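You operate a simulated robot arm through the tools that you are given. There is no shell and no other tool.

You are at the controls of a simulated robot arm. One attempt, no reset.

JOB
Stake the link's loose bush in the press, then lay the link in the small blue tray.
Fine: push the slide in, one stroke, draw the slide out again. Set down upright: link.

The check looks at the end state, three seconds after you hand in, the way a careful person would. Anything else that was tipped, shoved, dropped, spilled or broken makes it a failure.

ROBOT AND FRAMES
A 7-joint arm with a two-finger parallel gripper, fixed in place. Base frame: the origin is on the floor under the middle of its stand, x ahead of it, y to its left, z up. Units: m, degrees, N and s.
With the tool pointing down near the work surface it reaches from about 0.28 to 0.72 m from the base axis. Its first joint turns from -115.0 to 115.0 degrees. Payload 3.91 kg.
The TCP is the grasp point between the finger pads, 0.03 m short of the fingertips. In the tool frame z runs along the fingers and y along their closing line. The gripper opens to 0.11 m. The fingers are 0.02 m wide and 0.01 m thick; the gripper's body (0.048 by 0.112 m) begins 0.055 m behind the TCP.
Orientation is told as [roll, pitch, yaw] about the base's x, y, z axes, in that order, counted from this pose: with the fingers straight down and closing along the base's y, the tool's x points along the base's -x, its y along +y and its z along -z.

CONTROLS
- The arm moves only by the tool arm_command. Its arguments are lists of equal length, an entry for each row: "hand": the opening, from 0 (shut) to 1 (fully open); "slide": the shift along the base's x, y, z in units of 25 mm (1.0 is 25 mm), a list of three; "angular": the turn, a rotation vector about the base's x, y, z in units of 6 degrees (1.0 is 6 degrees), a list of three. In form: {"hand": [hand, ...], "slide": [[x, y, z], ...], "angular": [[wx, wy, wz], ...]}. A call has 1 to 20 rows; each row shifts and turns the commanded pose from where the row before left it. A call with a number of a shift or a turn outside -1 to 1 is refused whole. Each row takes 0.2 s and may step no farther than 0.05 m and 8.6 degrees from the row before; otherwise, or with a gripper value out of range, the whole call is refused. A pose out of reach is approached as far as the arm can. The call stops where the force on the tool passes 40 N (or 10 N more than at its start, if that is more) or the arm is blocked; 0.2 s more then pass. Each finger travels about 0.108 m/s and halts on what it meets, pressing with about 41 N; the grip force reading is that of the motor and also rises with nothing between the fingers. The clock runs only during rows and for 0.2 s after the last one: add rows that do not move to give the fingers time. It gives the time, the measured TCP pose, the force on the tool (base axes), the opening and the grip force at its end, in the units of the frame above (readings bear some noise), with the torque about the TCP (base axes, N m) and any sound that the robot's microphone picked up, and new pictures: "views" is both (left out), scene, wrist or none.
- Cameras (640 x 400 px; columns grow to the right, rows downward): "scene" is fixed at [0.3864, -0.5004, 1.4381]; the picture's right is [1.00, 0.04, 0.00], its down [0.01, -0.23, -0.97] and it looks along [-0.04, 0.97, -0.23] (base axes); focal length 320 px, centre (320, 200). "wrist" rides on the gripper at [0.072, 0.017, -0.103] in the tool frame; the picture's right is [-0.23, 0.97, 0.00], its down [-0.76, -0.18, -0.62] and it looks along [-0.61, -0.14, 0.78] (tool axes); focal length 222 px, centre (320, 200). There is no depth. A picture from a camera that has moved, and an enlarged one, comes with that camera's place and axes in the base frame and with its lens. The place of the scene camera against the robot may be out by one fixed shift of up to 0.025 m in any direction.
- move_column(by): slides the trunk up (or, below 0, down) by that many m; the arm rides with it, the base frame stays. It gives what a move gives, with no picture.
- zoom(camera, box): a new picture of the part [left, top, right, bottom] of that camera's present view, enlarged. The clock stands still meanwhile.
- job_done(): hands the job in; it is judged then, once.

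Places have to be worked out from the pictures, the camera data and where the tool is seen. Open the gripper and draw the arm clear of the work before you hand the job in, unless the task says otherwise.

The tools are called as a command line: name --argument value ..., lists and objects as JSON in quotes. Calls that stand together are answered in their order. arm_command: Moves the arm, as the interface text tells. Its arguments: {"type":"object","properties":{"hand":{"type":"array","items":{"type":"number"}},"slide":{"type":"array","items":{"type":"array","items":{"type":"number"}}},"angular":{"type":"array","items":{"type":"array","items":{"type":"number"}}},"views":{"type":"string","enum":["both","scene","wrist","none"]}},"required":["hand","slide","angular"]} The other tools are called the same way: move_column (by) moves the trunk up or down; zoom (camera, box) takes an enlarged picture of a part of a camera's view; job_done () hands the job in.

At the start:

```text
clock: 0.0
position: [0.0364, 0.4696, 1.438]
tcp_rot: [0.0, -0.1, 0.0]
contact_force: [0.1, -0.1, 0.8]
moment: [0.0, -0.01, 0.0]
width: 0.11
gripper_force: 0.0
trunk travel left (down, up): [-0.925, 0.065]
```

scene: 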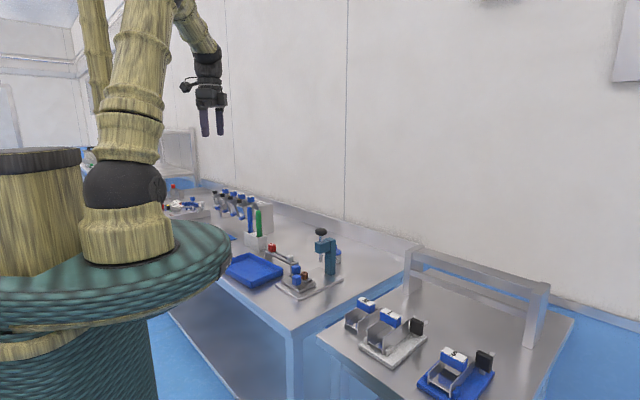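
wrist: 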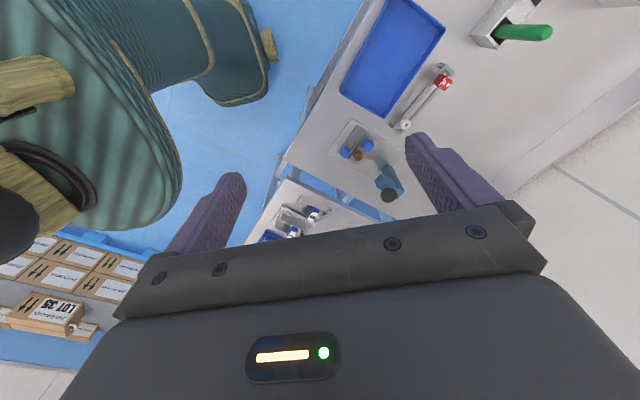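

I'll start by looking closer at the work area from both cameras before moving anything.

zoom --camera "scene" --box '[210, 210, 370, 310]'

zoom --camera "scene" --box '[320, 280, 512, 400]'

zoom --camera "wrist" --box '[250, 50, 490, 200]'

zoom --camera "scene" --box '[150, 170, 310, 270]'

```text
4.00 times, centred on (290, 260) of scene
camera zoom: at [0.3864, -0.5004, 1.4381], right [1.0, 0.04, 0.0], down [0.01, -0.23, -0.97], along [-0.04, 0.97, -0.23], focal length 1278 px, centre (440, -40)
```

zoom: 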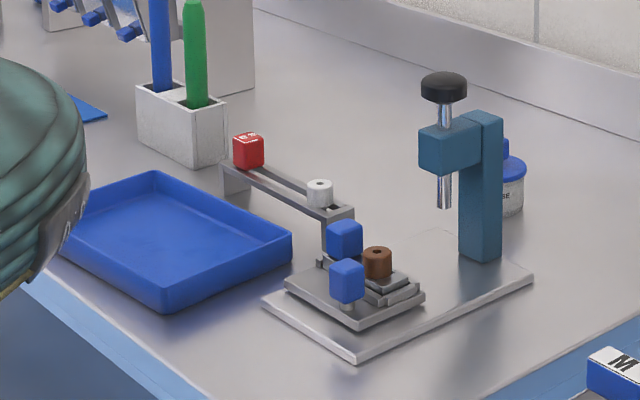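

```text
3.33 times, centred on (416, 340) of scene
camera zoom: at [0.3864, -0.5004, 1.4381], right [1.0, 0.04, 0.0], down [0.01, -0.23, -0.97], along [-0.04, 0.97, -0.23], focal length 1065 px, centre (0, -267)
```

zoom: 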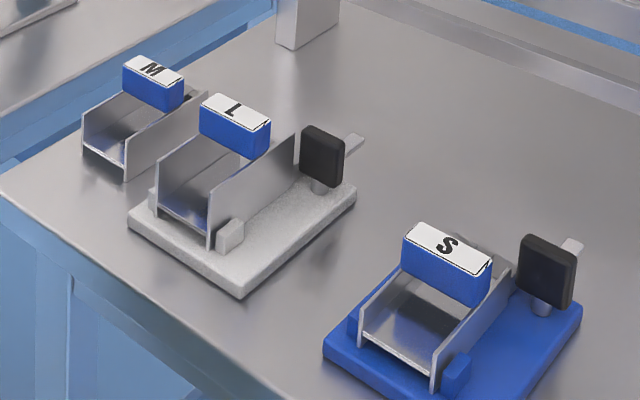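

```text
2.67 times, centred on (370, 125) of wrist
camera zoom: at [-0.036, 0.4875, 1.5406], right [0.23, 0.97, 0.0], down [0.76, -0.18, 0.62], along [0.61, -0.14, -0.78], focal length 592 px, centre (187, 400)
```

zoom: 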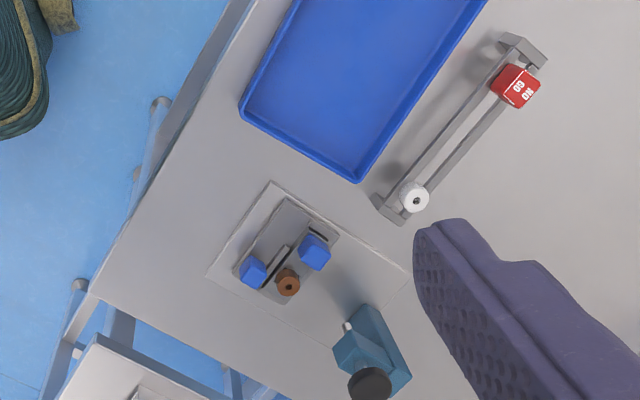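

```text
4.00 times, centred on (230, 220) of scene
camera zoom: at [0.3864, -0.5004, 1.4381], right [1.0, 0.04, 0.0], down [0.01, -0.23, -0.97], along [-0.04, 0.97, -0.23], focal length 1278 px, centre (680, 120)
```

zoom: 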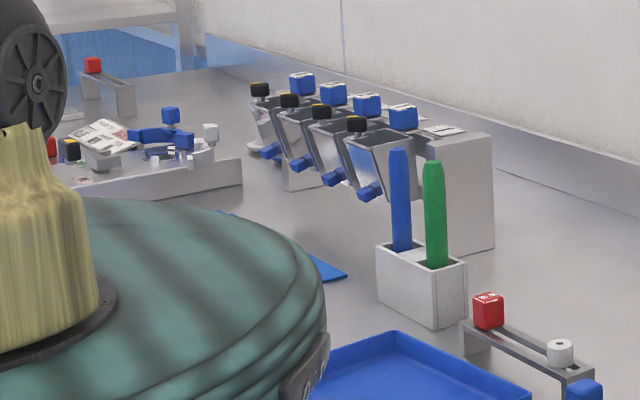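

The scene shows the press (blue post with a black-knobbed ram), a nest with blue knobs and a bronze bush, a gauge-like rail, and a blue tray. I put the table top at z≈0.9 and the press knob top at about (0.345, 0.58, 1.08). I'll lower the trunk for a closer look while staying well above everything.

move_column --by -0.2

```text
clock: 2.2
position: [0.0378, 0.4711, 1.2378]
tcp_rot: [0.1, 0.0, 0.0]
contact_force: [-0.4, -0.2, -0.8]
moment: [-0.01, 0.0, 0.01]
width: 0.1098
gripper_force: 0.1
trunk travel left (down, up): [-0.725, 0.265]
```

The trunk moved down cleanly to TCP z=1.238. Next I shift +x by 0.1 m to view the press from closer.

arm_command --hand '[1, 1, 1, 1, 1]' --slide '[[1, 0, 0], [1, 0, 0], [1, 0, 0], [1, 0, 0], [0, 0, 0]]' --angular '[[0, 0, 0], [0, 0, 0], [0, 0, 0], [0, 0, 0], [0, 0, 0]]'

```text
clock: 3.4
position: [0.1371, 0.4699, 1.2369]
tcp_rot: [0.0, 0.1, 0.0]
contact_force: [-0.4, 0.3, 0.0]
moment: [0.02, 0.02, 0.01]
width: 0.1101
gripper_force: 0.1
trunk travel left (down, up): [-0.725, 0.265]
camera wrist: at [0.0644, 0.4871, 1.3405], right [0.23, 0.97, 0.0], down [0.76, -0.18, 0.62], along [0.61, -0.14, -0.78], focal length 222 px, centre (320, 200)
```

scene: 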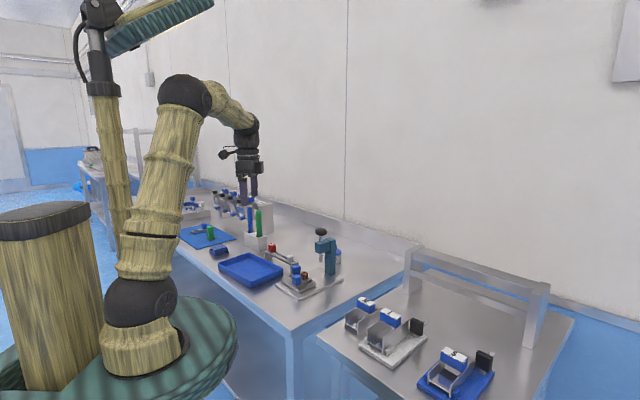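
wrist: 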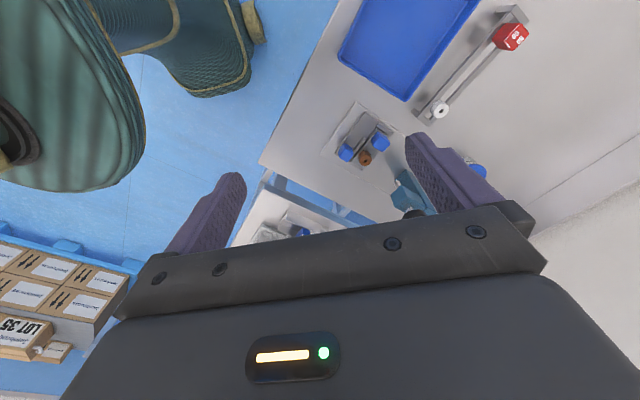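

With the trunk lower, the scene camera sees more of the bench. I zoom in on the tray area and the press.

zoom --camera "scene" --box '[160, 190, 288, 270]'

zoom --camera "scene" --box '[256, 220, 352, 280]'

zoom --camera "scene" --box '[256, 250, 352, 310]'

zoom --camera "wrist" --box '[300, 80, 460, 180]'

```text
5.00 times, centred on (224, 230) of scene
camera zoom: at [0.3864, -0.5004, 1.4381], right [1.0, 0.04, 0.0], down [0.01, -0.23, -0.97], along [-0.04, 0.97, -0.23], focal length 1598 px, centre (800, 50)
```

zoom: 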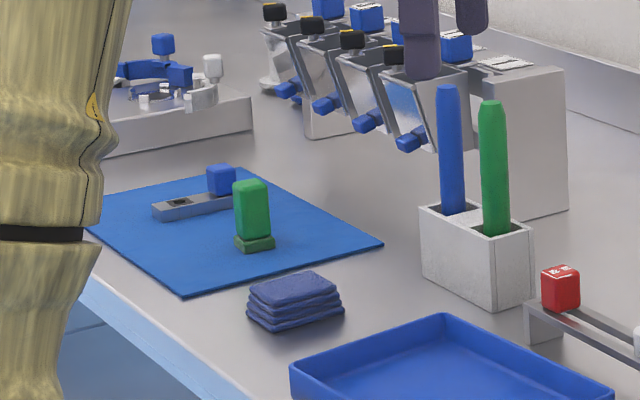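

```text
6.67 times, centred on (304, 250) of scene
camera zoom: at [0.3864, -0.5004, 1.4381], right [1.0, 0.04, 0.0], down [0.01, -0.23, -0.97], along [-0.04, 0.97, -0.23], focal length 2130 px, centre (427, -133)
```

zoom: 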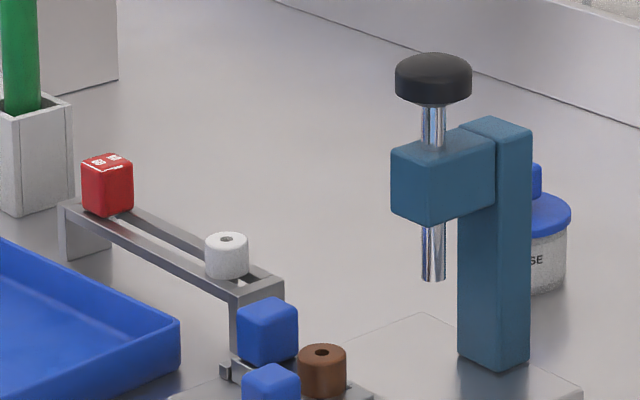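

```text
6.67 times, centred on (304, 280) of scene
camera zoom: at [0.3864, -0.5004, 1.4381], right [1.0, 0.04, 0.0], down [0.01, -0.23, -0.97], along [-0.04, 0.97, -0.23], focal length 2130 px, centre (427, -333)
```

zoom: 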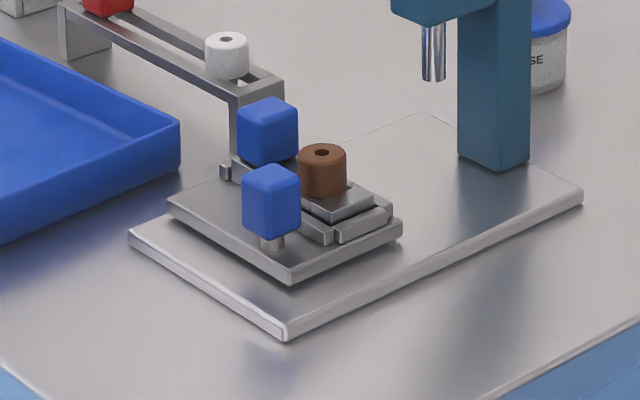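

```text
4.00 times, centred on (380, 130) of wrist
camera zoom: at [0.0644, 0.4871, 1.3405], right [0.23, 0.97, 0.0], down [0.76, -0.18, 0.62], along [0.61, -0.14, -0.78], focal length 888 px, centre (80, 480)
```

zoom: 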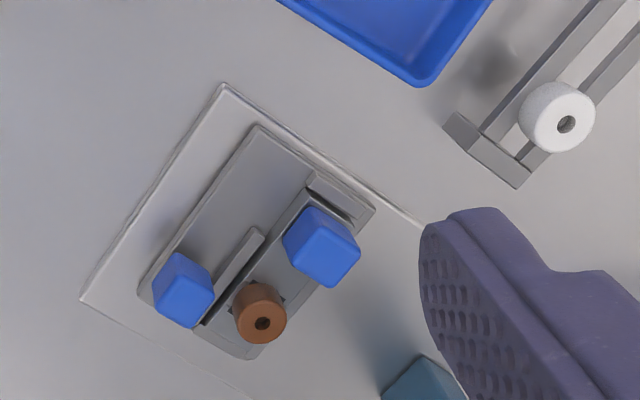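

The link (bar with blue cube and bronze bush) sits in the slide's nest. The other blue cube on a post is the slide handle, and the slide travels at about 46° in plan toward the ram. I turn the gripper about +46° so the fingers close across the slide direction with the camera on the −u side, and move over for a closer look.

arm_command --hand '[1, 1, 1, 1, 1, 1, 1, 1, 1]' --slide '[[0.4, 0, -0.4], [0.4, 0, -0.4], [0.4, 0, -0.4], [0.4, 0, -0.4], [0.4, 0, -0.4], [0.4, 0, -0.4], [0.4, 0, -0.4], [0.4, 0, -0.4], [0, 0, 0]]' --angular '[[0, 0, 0.958], [0, 0, 0.958], [0, 0, 0.958], [0, 0, 0.958], [0, 0, 0.958], [0, 0, 0.958], [0, 0, 0.958], [0, 0, 0.958], [0, 0, 0]]'

```text
clock: 5.4
position: [0.2166, 0.4695, 1.1568]
tcp_rot: [0.0, 0.0, 46.1]
contact_force: [0.2, 1.1, -0.4]
moment: [0.0, -0.01, 0.0]
width: 0.1099
gripper_force: 0.1
trunk travel left (down, up): [-0.725, 0.265]
camera wrist: at [0.1541, 0.43, 1.2608], right [-0.54, 0.84, 0.0], down [0.66, 0.43, 0.62], along [0.52, 0.34, -0.78], focal length 222 px, centre (320, 200)
```

scene: 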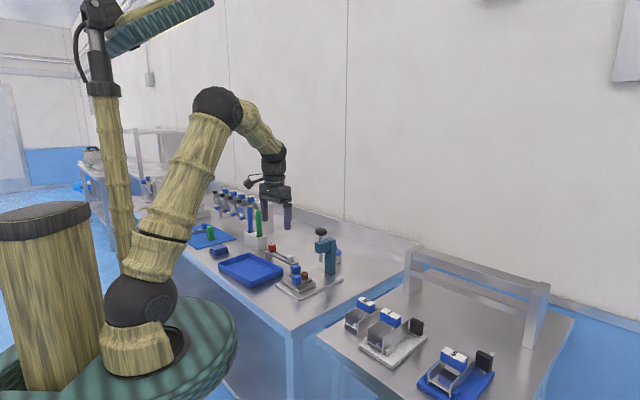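
wrist: 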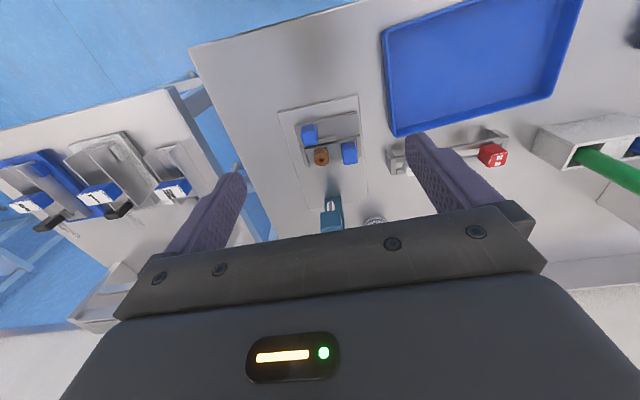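

zoom --camera "wrist" --box '[264, 90, 392, 170]'

zoom --camera "wrist" --box '[280, 170, 408, 250]'

zoom --camera "wrist" --box '[370, 0, 610, 150]'

```text
5.00 times, centred on (328, 130) of wrist
camera zoom: at [0.1541, 0.43, 1.2608], right [-0.54, 0.84, 0.0], down [0.66, 0.43, 0.62], along [0.52, 0.34, -0.78], focal length 1111 px, centre (280, 550)
```

zoom: 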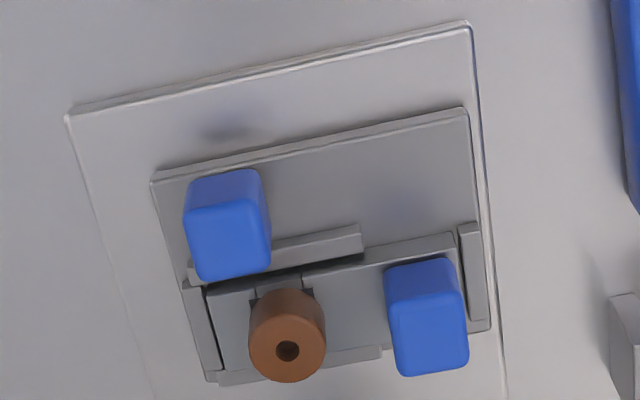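

```text
5.00 times, centred on (344, 210) of wrist
camera zoom: at [0.1541, 0.43, 1.2608], right [-0.54, 0.84, 0.0], down [0.66, 0.43, 0.62], along [0.52, 0.34, -0.78], focal length 1111 px, centre (200, 150)
```

zoom: 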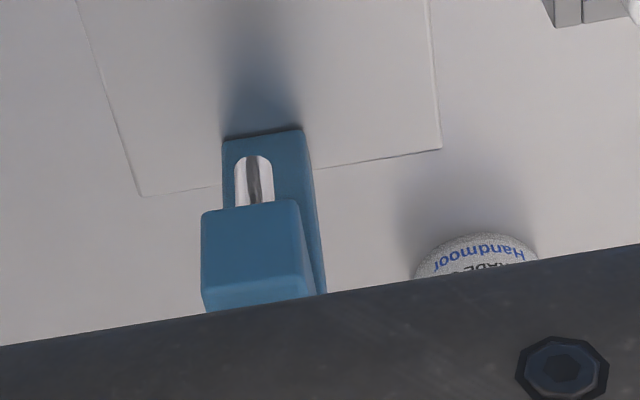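

```text
2.67 times, centred on (490, 75) of wrist
camera zoom: at [0.1541, 0.43, 1.2608], right [-0.54, 0.84, 0.0], down [0.66, 0.43, 0.62], along [0.52, 0.34, -0.78], focal length 592 px, centre (-133, 533)
```

zoom: 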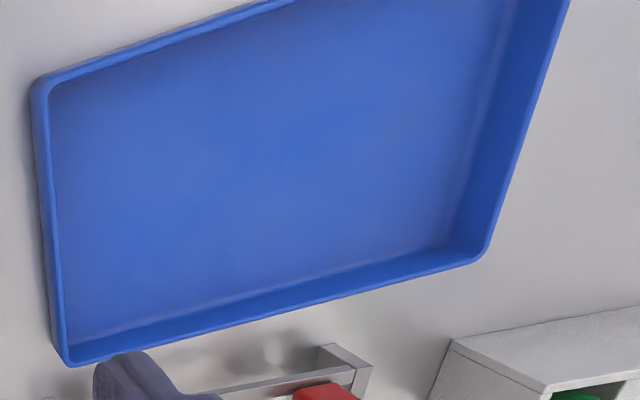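

With refined camera geometry I triangulate the base plate at z≈0.885, its long axis u at about 44°, the bush near u=0 and the handle behind it. I descend 70 mm and back off slightly for a closer, more accurate view.

arm_command --hand '[1, 1, 1, 1, 1]' --slide '[[-0.2, -0.2, -0.7], [-0.2, -0.2, -0.7], [-0.2, -0.2, -0.7], [-0.2, -0.2, -0.7], [0, 0, 0]]' --angular '[[0, 0, 0], [0, 0, 0], [0, 0, 0], [0, 0, 0], [0, 0, 0]]' --views "wrist"

```text
clock: 6.6
position: [0.1971, 0.4495, 1.0881]
tcp_rot: [0.0, 0.0, 46.1]
contact_force: [0.4, 0.5, 0.0]
moment: [-0.02, -0.02, -0.03]
width: 0.1101
gripper_force: 0.0
trunk travel left (down, up): [-0.725, 0.265]
camera wrist: at [0.134, 0.4096, 1.1906], right [-0.54, 0.84, 0.0], down [0.66, 0.42, 0.62], along [0.52, 0.34, -0.78], focal length 222 px, centre (320, 200)
```

wrist: 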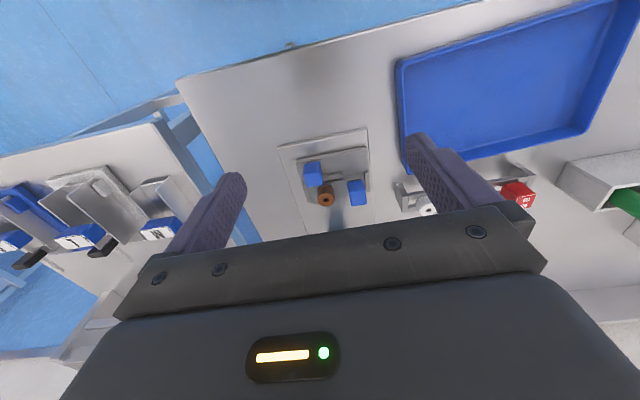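

zoom --camera "wrist" --box '[272, 130, 384, 200]'

zoom --camera "wrist" --box '[272, 170, 384, 240]'

zoom --camera "scene" --box '[264, 220, 360, 280]'

```text
5.71 times, centred on (328, 165) of wrist
camera zoom: at [0.134, 0.4096, 1.1906], right [-0.54, 0.84, 0.0], down [0.66, 0.42, 0.62], along [0.52, 0.34, -0.78], focal length 1269 px, centre (274, 400)
```

zoom: 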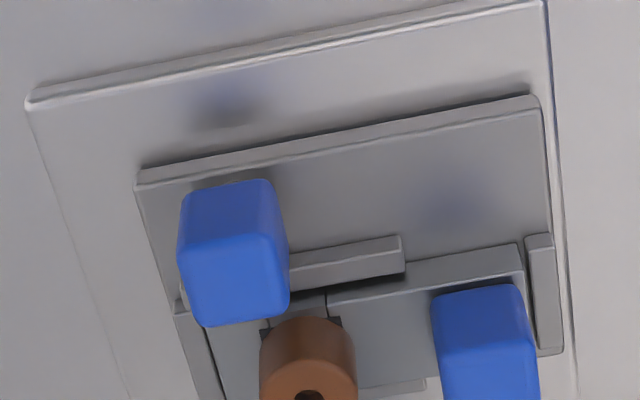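

```text
5.71 times, centred on (328, 205) of wrist
camera zoom: at [0.134, 0.4096, 1.1906], right [-0.54, 0.84, 0.0], down [0.66, 0.42, 0.62], along [0.52, 0.34, -0.78], focal length 1269 px, centre (274, 171)
```

zoom: 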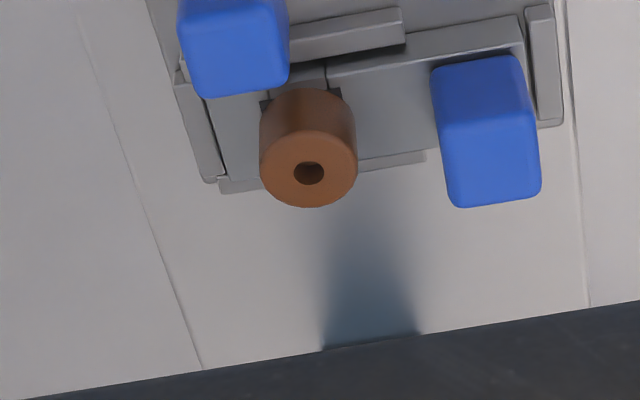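

```text
6.67 times, centred on (312, 250) of scene
camera zoom: at [0.3864, -0.5004, 1.4381], right [1.0, 0.04, 0.0], down [0.01, -0.23, -0.97], along [-0.04, 0.97, -0.23], focal length 2130 px, centre (373, -133)
```

zoom: 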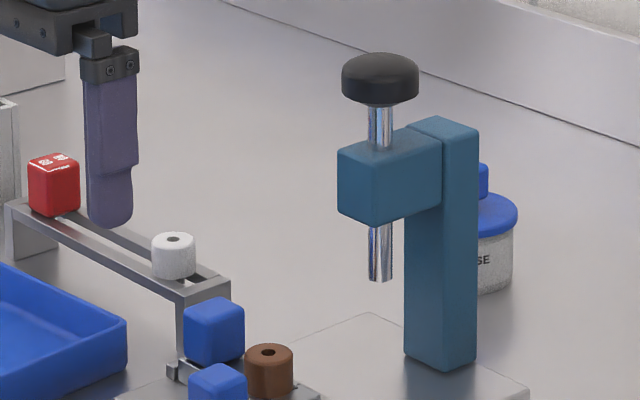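

Triangulation from the two views gives these positions:

| Item | Position |
|---|---|
| Handle cube | (0.278, 0.491), top z≈0.938 |
| Bush | (0.300, 0.527), top z≈0.937 |
| Link cube | (0.268, 0.560), top z≈0.945 |
| Ram | about 72–80 mm further along u≈(0.71, 0.70) |

I tilt the gripper about 18° away from the press head so its body clears it, and move to a pre-grasp above the handle.

arm_command --hand '[0.5, 0.5, 0.5, 0.5, 0.5, 0.5]' --slide '[[0.505, 0.198, -0.304], [0.505, 0.198, -0.304], [0.505, 0.198, -0.304], [0.505, 0.198, -0.304], [0.505, 0.198, -0.304], [0, 0, 0]]' --angular '[[0, 0, -0.267], [0.527, -0.534, 0], [0.527, -0.534, 0], [0.527, -0.534, 0], [0.527, -0.534, 0], [0, 0, 0]]'

```text
clock: 8.0
position: [0.2586, 0.4743, 1.0499]
tcp_rot: [0.1, -18.0, 44.4]
contact_force: [0.4, 0.5, 0.2]
moment: [-0.02, -0.01, 0.01]
width: 0.0548
gripper_force: 0.1
trunk travel left (down, up): [-0.725, 0.265]
camera wrist: at [0.1757, 0.4163, 1.1249], right [-0.53, 0.85, 0.07], down [0.5, 0.24, 0.83], along [0.68, 0.47, -0.56], focal length 222 px, centre (320, 200)
```

scene: 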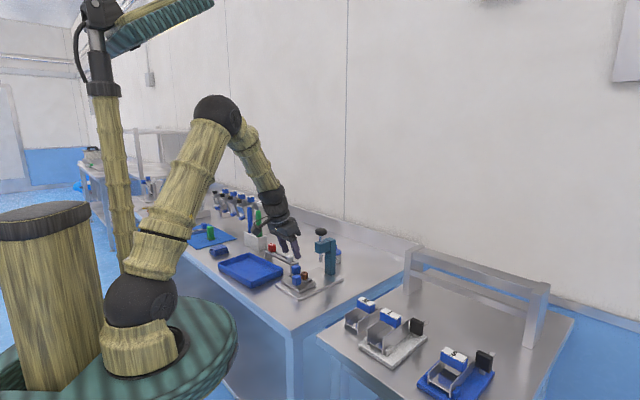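
wrist: 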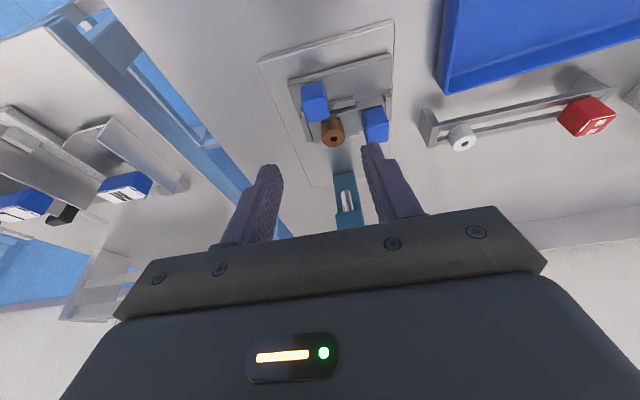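

zoom --camera "wrist" --box '[248, 60, 408, 160]'

zoom --camera "wrist" --box '[280, 140, 408, 220]'

```text
4.00 times, centred on (328, 110) of wrist
camera zoom: at [0.1757, 0.4163, 1.1249], right [-0.53, 0.85, 0.07], down [0.5, 0.24, 0.83], along [0.68, 0.47, -0.56], focal length 888 px, centre (288, 560)
```

zoom: 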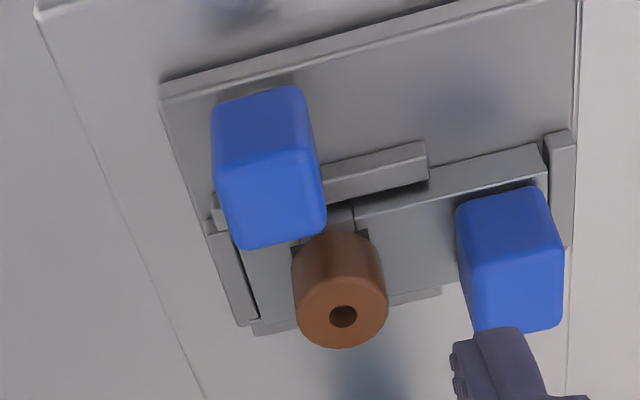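

```text
5.00 times, centred on (344, 180) of wrist
camera zoom: at [0.1757, 0.4163, 1.1249], right [-0.53, 0.85, 0.07], down [0.5, 0.24, 0.83], along [0.68, 0.47, -0.56], focal length 1111 px, centre (200, 300)
```

zoom: 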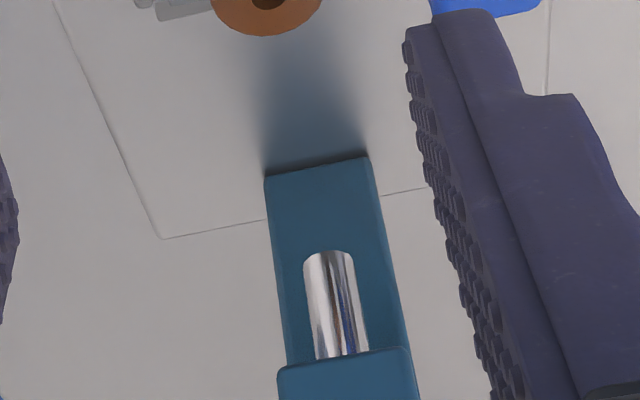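

The independent view confirms the handle at (0.278, 0.491) and the bush at (0.300, 0.527). It puts the ram bottom near (0.355, 0.583, 0.956), so slide travel should be about 78 mm. I lower the open fingers around the handle cube.

arm_command --hand '[0.5, 0.5, 0.5, 0.5, 0.5, 0.5, 0.5]' --slide '[[0.1, 0.083, -0.68], [0.1, 0.083, -0.68], [0.1, 0.083, -0.68], [0.1, 0.083, -0.68], [0.1, 0.083, -0.68], [0.1, 0.083, -0.68], [0, 0, 0]]' --angular '[[0, 0, 0], [0, 0, 0], [0, 0, 0], [0, 0, 0], [0, 0, 0], [0, 0, 0], [0, 0, 0]]'

```text
clock: 9.6
position: [0.2736, 0.4869, 0.9477]
tcp_rot: [0.1, -18.0, 44.4]
contact_force: [-0.8, 0.1, 0.1]
moment: [0.03, 0.02, 0.0]
width: 0.0552
gripper_force: 0.1
trunk travel left (down, up): [-0.725, 0.265]
camera wrist: at [0.1904, 0.4298, 1.0225], right [-0.53, 0.85, 0.07], down [0.51, 0.24, 0.83], along [0.68, 0.47, -0.56], focal length 222 px, centre (320, 200)
```

scene: 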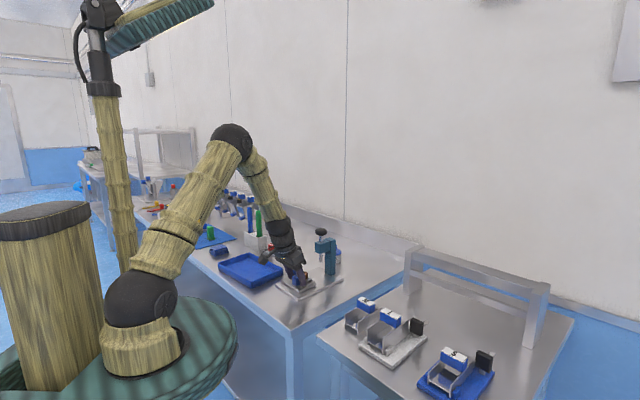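
wrist: 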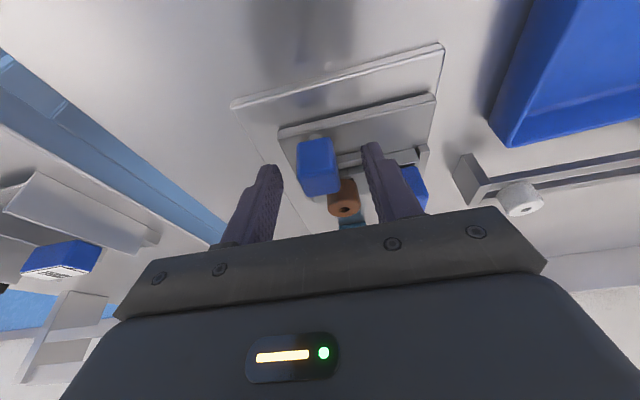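

zoom --camera "wrist" --box '[224, 100, 448, 240]'

zoom --camera "scene" --box '[256, 230, 352, 290]'

```text
2.86 times, centred on (336, 170) of wrist
camera zoom: at [0.1904, 0.4298, 1.0225], right [-0.53, 0.85, 0.07], down [0.51, 0.24, 0.83], along [0.68, 0.47, -0.56], focal length 635 px, centre (274, 286)
```

zoom: 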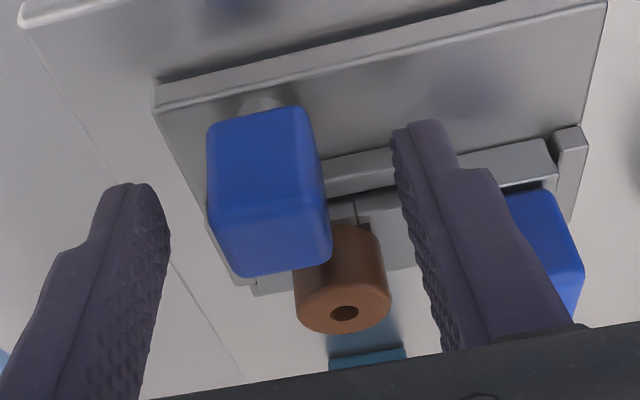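

```text
6.67 times, centred on (304, 260) of scene
camera zoom: at [0.3864, -0.5004, 1.4381], right [1.0, 0.04, 0.0], down [0.01, -0.23, -0.97], along [-0.04, 0.97, -0.23], focal length 2130 px, centre (427, -200)
```

zoom: 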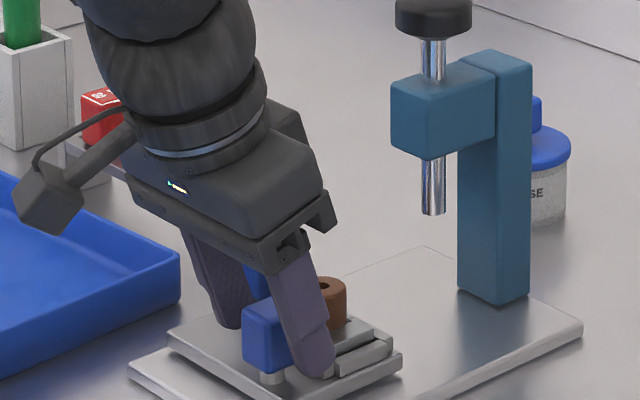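

The fingers straddle the handle cube cleanly with tips above the slide rails. I close on the handle.

arm_command --hand '[0.3, 0, 0, 0]' --slide '[[0, 0, 0], [0, 0, 0], [0, 0, 0], [0, 0, 0]]' --angular '[[0, 0, 0], [0, 0, 0], [0, 0, 0], [0, 0, 0]]' --views "wrist"

```text
clock: 10.6
position: [0.2751, 0.4873, 0.9468]
tcp_rot: [0.1, -18.1, 44.4]
contact_force: [3.0, -4.0, -1.3]
moment: [0.32, -0.31, 0.93]
width: 0.0239
gripper_force: 45.0
trunk travel left (down, up): [-0.725, 0.265]
camera wrist: at [0.1909, 0.4293, 1.0226], right [-0.53, 0.85, 0.07], down [0.5, 0.25, 0.83], along [0.68, 0.47, -0.56], focal length 222 px, centre (320, 200)
```

wrist: 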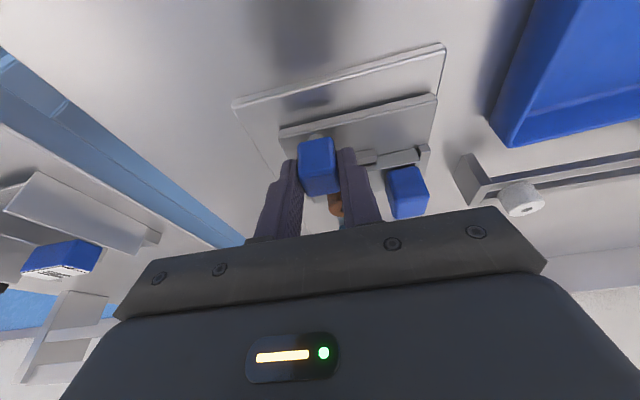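

The handle is gripped (24 mm), but a 0.93 N·m yaw moment hints the slide axis is rotated slightly from my yaw. I ease the yaw by about +1° to relax it before pushing.

arm_command --hand '[0, 0]' --slide '[[0, 0, 0], [0, 0, 0]]' --angular '[[0, 0, 0.16], [0, 0, 0]]' --views "none"

```text
clock: 11.2
position: [0.2746, 0.4861, 0.9477]
tcp_rot: [0.1, -18.0, 45.1]
contact_force: [2.1, -2.2, -2.4]
moment: [-0.59, 0.08, -1.07]
width: 0.0239
gripper_force: 45.6
trunk travel left (down, up): [-0.725, 0.265]
```

The moment flipped sign, so the true slide axis is about 44.9°. I settle there and push the slide in along u at 5 mm per row for 60 mm.

arm_command --hand '[0, 0, 0, 0, 0, 0, 0, 0, 0, 0, 0, 0, 0, 0]' --slide '[[0, 0, 0], [0.1418, 0.141, 0], [0.1418, 0.141, 0], [0.1418, 0.141, 0], [0.1418, 0.141, 0], [0.1418, 0.141, 0], [0.1418, 0.141, 0], [0.1418, 0.141, 0], [0.1418, 0.141, 0], [0.1418, 0.141, 0], [0.1418, 0.141, 0], [0.1418, 0.141, 0], [0.1418, 0.141, 0], [0, 0, 0]]' --angular '[[0, 0, -0.085], [0, 0, 0], [0, 0, 0], [0, 0, 0], [0, 0, 0], [0, 0, 0], [0, 0, 0], [0, 0, 0], [0, 0, 0], [0, 0, 0], [0, 0, 0], [0, 0, 0], [0, 0, 0], [0, 0, 0]]'

```text
clock: 14.2
position: [0.3175, 0.5294, 0.9466]
tcp_rot: [0.1, -17.9, 44.8]
contact_force: [3.0, -2.0, -8.9]
moment: [-0.5, 0.38, 0.49]
width: 0.024
gripper_force: 44.6
trunk travel left (down, up): [-0.725, 0.265]
camera wrist: at [0.234, 0.4714, 1.0228], right [-0.53, 0.84, 0.07], down [0.5, 0.25, 0.83], along [0.68, 0.48, -0.56], focal length 222 px, centre (320, 200)
```

scene: 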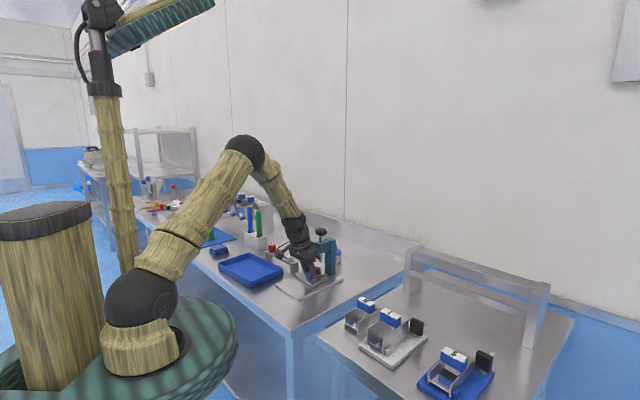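
wrist: 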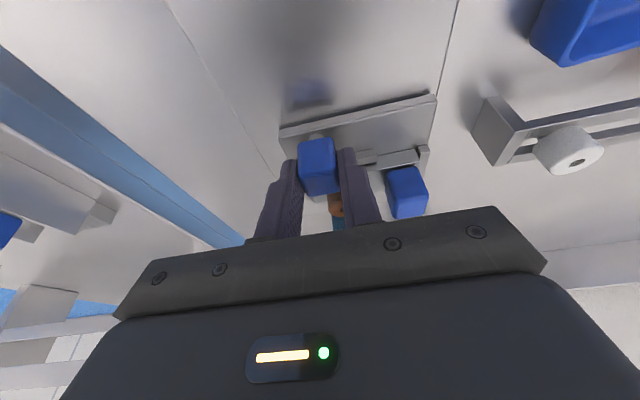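

The slide moved about 61 mm with low forces. I check alignment in zoom before the last stretch.

zoom --camera "scene" --box '[272, 225, 368, 285]'

zoom --camera "wrist" --box '[256, 120, 448, 240]'

```text
6.67 times, centred on (320, 255) of scene
camera zoom: at [0.3864, -0.5004, 1.4381], right [1.0, 0.04, 0.0], down [0.01, -0.23, -0.97], along [-0.04, 0.97, -0.23], focal length 2130 px, centre (320, -167)
```

zoom: 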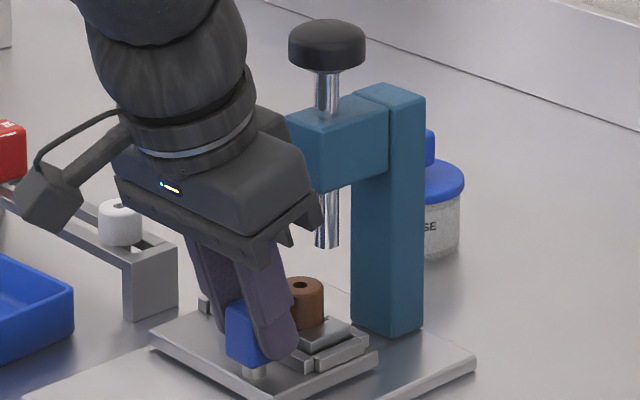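

```text
3.33 times, centred on (352, 180) of wrist
camera zoom: at [0.234, 0.4714, 1.0228], right [-0.53, 0.84, 0.07], down [0.5, 0.25, 0.83], along [0.68, 0.48, -0.56], focal length 740 px, centre (213, 267)
```

zoom: 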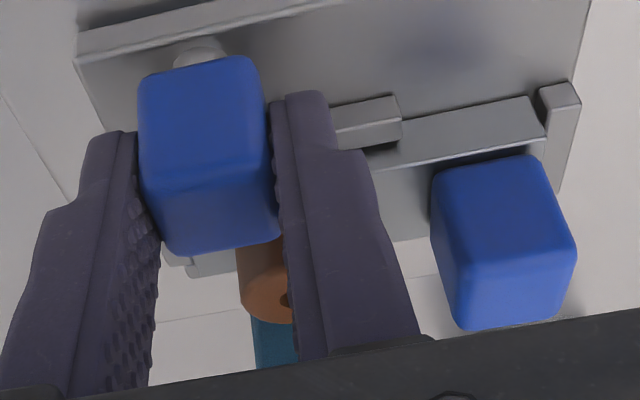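

Bush and ram line up along the slide axis with roughly 17–18 mm to go, and the gripper body clears the head. I continue in 2.5 mm steps, watching for the end stop.

arm_command --hand '[0, 0, 0, 0, 0, 0, 0]' --slide '[[0.071, 0.0705, -0.02], [0.071, 0.0705, -0.02], [0.071, 0.0705, 0], [0.071, 0.0705, 0], [0.071, 0.0705, 0], [0.071, 0.0705, 0], [0, 0, 0]]' --angular '[[0, 0, 0], [0, 0, 0], [0, 0, 0], [0, 0, 0], [0, 0, 0], [0, 0, 0], [0, 0, 0]]'

```text
clock: 15.8
position: [0.3272, 0.5393, 0.9466]
tcp_rot: [0.1, -18.1, 44.8]
contact_force: [1.8, -2.2, 3.5]
moment: [-1.13, 0.87, 0.45]
width: 0.024
gripper_force: 45.0
trunk travel left (down, up): [-0.725, 0.265]
camera wrist: at [0.2443, 0.4816, 1.0226], right [-0.53, 0.84, 0.07], down [0.5, 0.25, 0.83], along [0.68, 0.48, -0.56], focal length 222 px, centre (320, 200)
```

scene: 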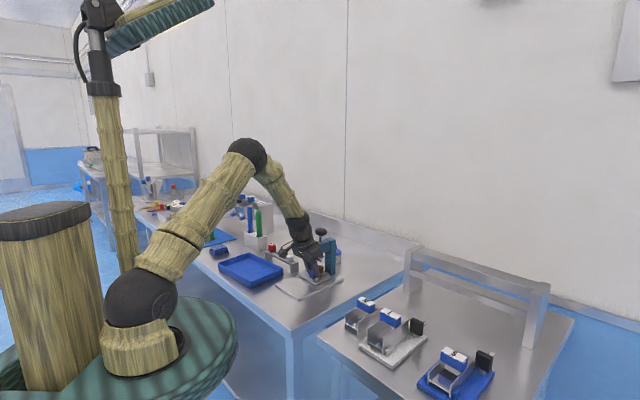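
wrist: 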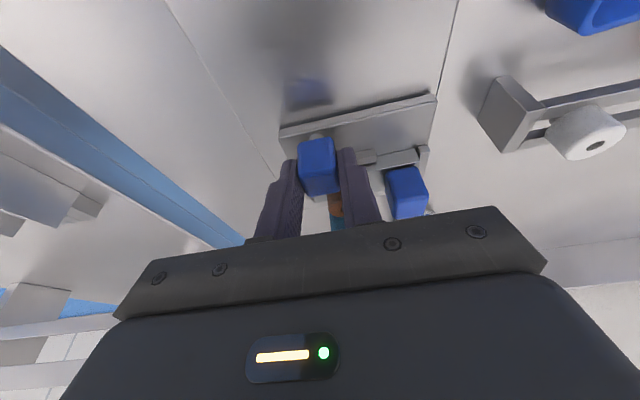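

No stop reached yet (about 75 mm of travel, low force). I continue in 1.5 mm steps.

arm_command --hand '[0, 0, 0, 0]' --slide '[[0.0425, 0.0423, 0], [0.0425, 0.0423, 0], [0.0425, 0.0423, 0], [0, 0, 0]]' --angular '[[0, 0, 0], [0, 0, 0], [0, 0, 0], [0, 0, 0]]' --views "wrist"

zoom --camera "scene" --box '[272, 225, 368, 285]'

```text
clock: 16.8
position: [0.3304, 0.5437, 0.9471]
tcp_rot: [0.1, -18.0, 44.7]
contact_force: [1.3, -1.1, 4.2]
moment: [-0.15, 0.07, 0.34]
width: 0.0241
gripper_force: 44.6
trunk travel left (down, up): [-0.725, 0.265]
camera wrist: at [0.2474, 0.4846, 1.0225], right [-0.53, 0.84, 0.07], down [0.5, 0.25, 0.83], along [0.68, 0.48, -0.56], focal length 222 px, centre (320, 200)
```

wrist: 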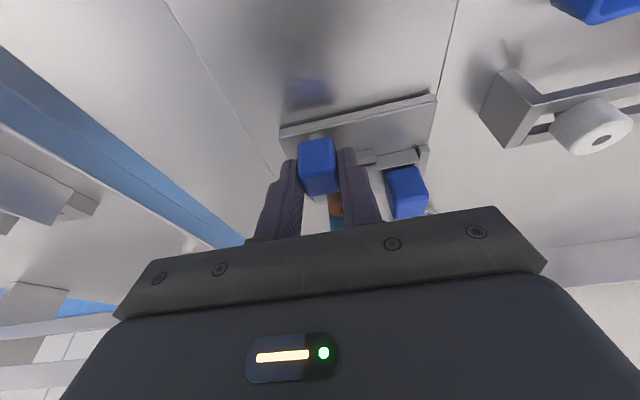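

```text
6.67 times, centred on (320, 255) of scene
camera zoom: at [0.3864, -0.5004, 1.4381], right [1.0, 0.04, 0.0], down [0.01, -0.23, -0.97], along [-0.04, 0.97, -0.23], focal length 2130 px, centre (320, -167)
```

zoom: 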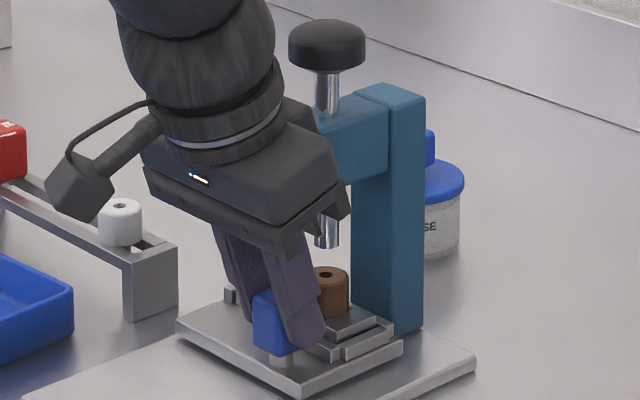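

The bush now sits right under the ram in the scene view (about 79.5 mm commanded). I probe gently forward in 1 mm steps to feel for the end stop.

arm_command --hand '[0, 0, 0]' --slide '[[0.0284, 0.0282, 0], [0.0284, 0.0282, 0], [0, 0, 0]]' --angular '[[0, 0, 0], [0, 0, 0], [0, 0, 0]]' --views "none"

```text
clock: 17.6
position: [0.3306, 0.5439, 0.9471]
tcp_rot: [0.1, -17.9, 44.8]
contact_force: [-2.9, -6.9, 1.3]
moment: [0.92, -0.82, 0.4]
width: 0.024
gripper_force: 44.8
trunk travel left (down, up): [-0.725, 0.265]
```

Position held while a −u force of about 7 N appeared, which looks like the end stop. One more small probe to confirm.

arm_command --hand '[0, 0, 0]' --slide '[[0.0284, 0.0282, 0], [0.0284, 0.0282, 0], [0, 0, 0]]' --angular '[[0, 0, 0], [0, 0, 0], [0, 0, 0]]' --views "wrist"

zoom --camera "scene" --box '[288, 235, 352, 275]'

```text
clock: 18.4
position: [0.3316, 0.5431, 0.9476]
tcp_rot: [0.0, -17.9, 44.8]
contact_force: [-10.1, -15.6, 1.2]
moment: [-0.05, 0.23, 0.46]
width: 0.0238
gripper_force: 44.9
trunk travel left (down, up): [-0.725, 0.265]
camera wrist: at [0.2481, 0.4855, 1.0228], right [-0.53, 0.84, 0.07], down [0.5, 0.25, 0.83], along [0.68, 0.48, -0.56], focal length 222 px, centre (320, 200)
```

wrist: 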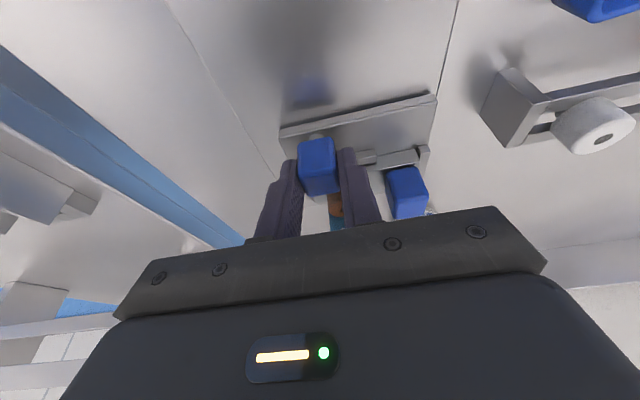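

```text
10.00 times, centred on (320, 255) of scene
camera zoom: at [0.3864, -0.5004, 1.4381], right [1.0, 0.04, 0.0], down [0.01, -0.23, -0.97], along [-0.04, 0.97, -0.23], focal length 3195 px, centre (320, -350)
```

zoom: 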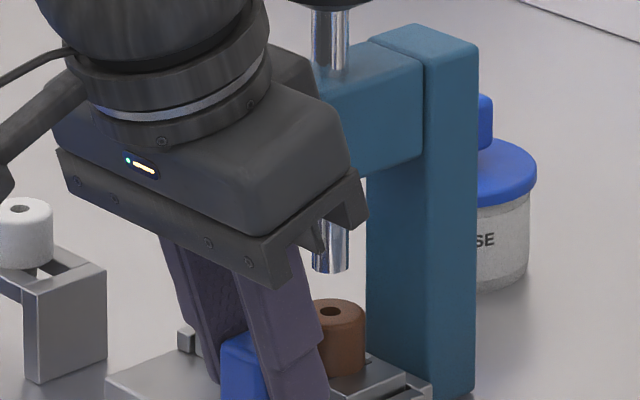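

The −u force rose to about 18 N with no motion, so the slide is against its stop with the bush under the ram. I relax the push by 2.5 mm, open the fingers and retreat along the tilted tool axis.

arm_command --hand '[0, 0, 0.5, 0.5, 0.5, 0.5, 0.5, 0.5, 0.5, 0.5]' --slide '[[-0.071, -0.0705, 0], [0, 0, 0], [0, 0, 0], [0, 0, 0], [-0.1, -0.1, 0.45], [-0.1, -0.1, 0.45], [-0.15, -0.15, 0.7], [-0.2, -0.2, 0.8], [-0.2, -0.2, 0.8], [0, 0, 0]]' --angular '[[0, 0, 0], [0, 0, 0], [0, 0, 0], [0, 0, 0], [0, 0, 0], [0, 0, 0], [0, 0, 0], [0, 0, 0], [0, 0, 0], [0, 0, 0]]'

```text
clock: 20.6
position: [0.3131, 0.5253, 1.0263]
tcp_rot: [0.1, -18.0, 44.8]
contact_force: [0.4, 0.7, 0.2]
moment: [-0.02, 0.01, -0.03]
width: 0.0551
gripper_force: 0.0
trunk travel left (down, up): [-0.725, 0.265]
camera wrist: at [0.2294, 0.4671, 1.102], right [-0.53, 0.84, 0.07], down [0.5, 0.25, 0.83], along [0.68, 0.48, -0.56], focal length 222 px, centre (320, 200)
```

scene: 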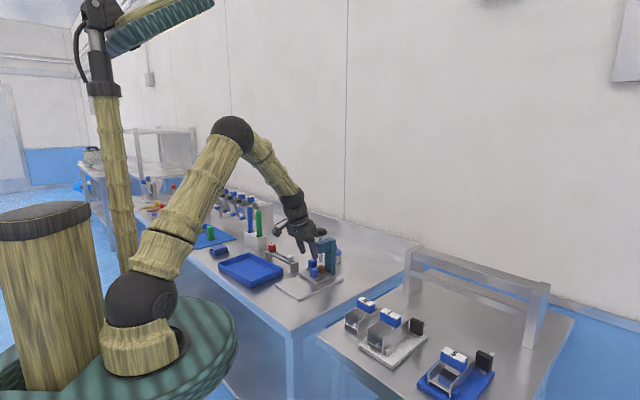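
wrist: 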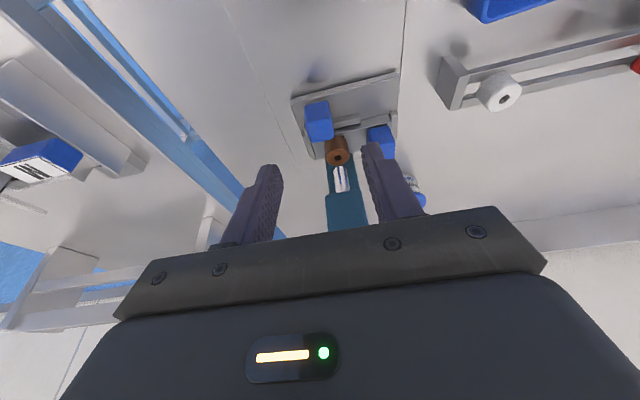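

The release was clean and the slide stayed in. I rise and return the tool to vertical so I can see and measure the press knob.

arm_command --hand '[0.5, 0.5, 0.5, 0.5, 0.5, 0.5, 0.5, 0.5, 0.5, 0.5]' --slide '[[-0.25, -0.25, 0.8], [-0.25, -0.25, 0.8], [-0.25, -0.25, 0.8], [-0.25, -0.25, 0.8], [-0.25, -0.25, 0.8], [0, 0, 0.7], [0, 0, 0.7], [0, 0, 0.7], [0, 0, 0.7], [0, 0, 0]]' --angular '[[0, 0, 0], [0, 0, 0], [0, 0, 0], [0, 0, 0], [0, 0, 0], [-0.53, 0.53, 0], [-0.53, 0.53, 0], [-0.53, 0.53, 0], [-0.53, 0.53, 0], [0, 0, 0]]'

```text
clock: 22.8
position: [0.2805, 0.4938, 1.1965]
tcp_rot: [0.0, 0.0, 44.9]
contact_force: [0.2, 0.1, 0.6]
moment: [-0.01, 0.0, 0.02]
width: 0.0547
gripper_force: 0.0
trunk travel left (down, up): [-0.725, 0.265]
camera wrist: at [0.2173, 0.4565, 1.2999], right [-0.53, 0.85, 0.0], down [0.67, 0.41, 0.62], along [0.53, 0.33, -0.78], focal length 222 px, centre (320, 200)
```

scene: 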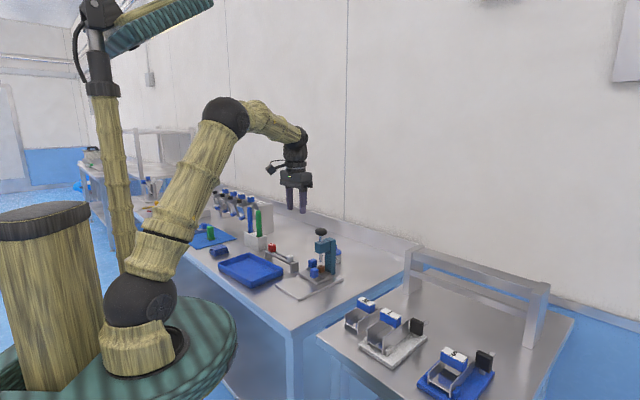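
wrist: 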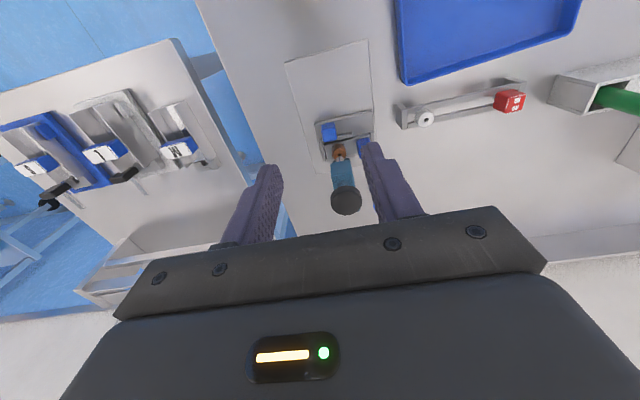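

zoom --camera "wrist" --box '[296, 140, 408, 210]'

zoom --camera "wrist" --box '[296, 165, 408, 235]'

zoom --camera "scene" --box '[272, 220, 368, 280]'

```text
5.71 times, centred on (352, 175) of wrist
camera zoom: at [0.2173, 0.4565, 1.2999], right [-0.53, 0.85, 0.0], down [0.67, 0.41, 0.62], along [0.53, 0.33, -0.78], focal length 1269 px, centre (137, 343)
```

zoom: 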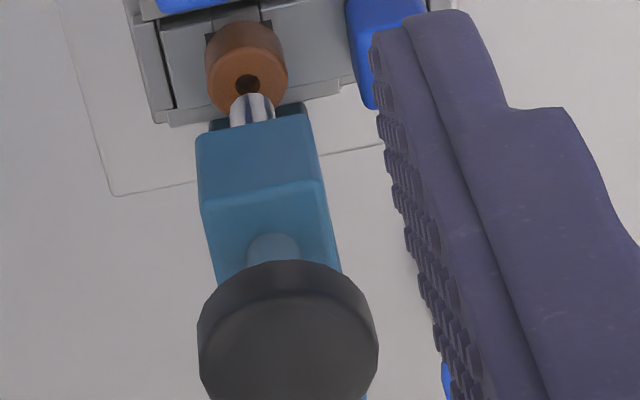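

```text
5.71 times, centred on (352, 200) of wrist
camera zoom: at [0.2173, 0.4565, 1.2999], right [-0.53, 0.85, 0.0], down [0.67, 0.41, 0.62], along [0.53, 0.33, -0.78], focal length 1269 px, centre (137, 200)
```

zoom: 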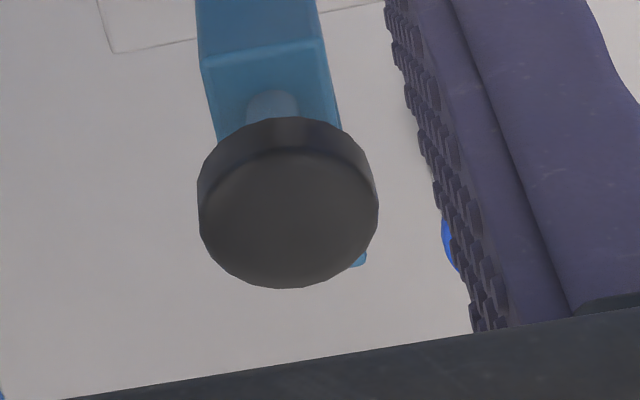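

```text
6.67 times, centred on (320, 250) of scene
camera zoom: at [0.3864, -0.5004, 1.4381], right [1.0, 0.04, 0.0], down [0.01, -0.23, -0.97], along [-0.04, 0.97, -0.23], focal length 2130 px, centre (320, -133)
```

zoom: 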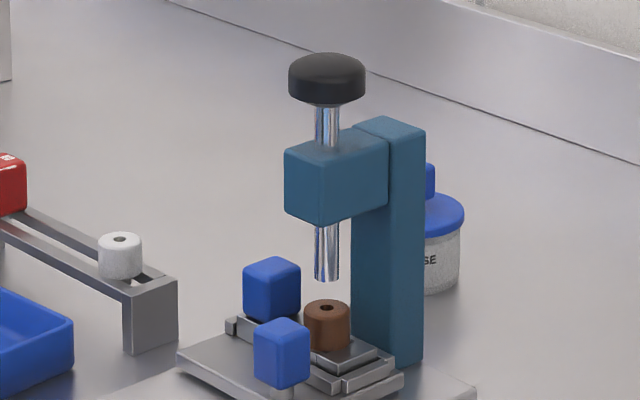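

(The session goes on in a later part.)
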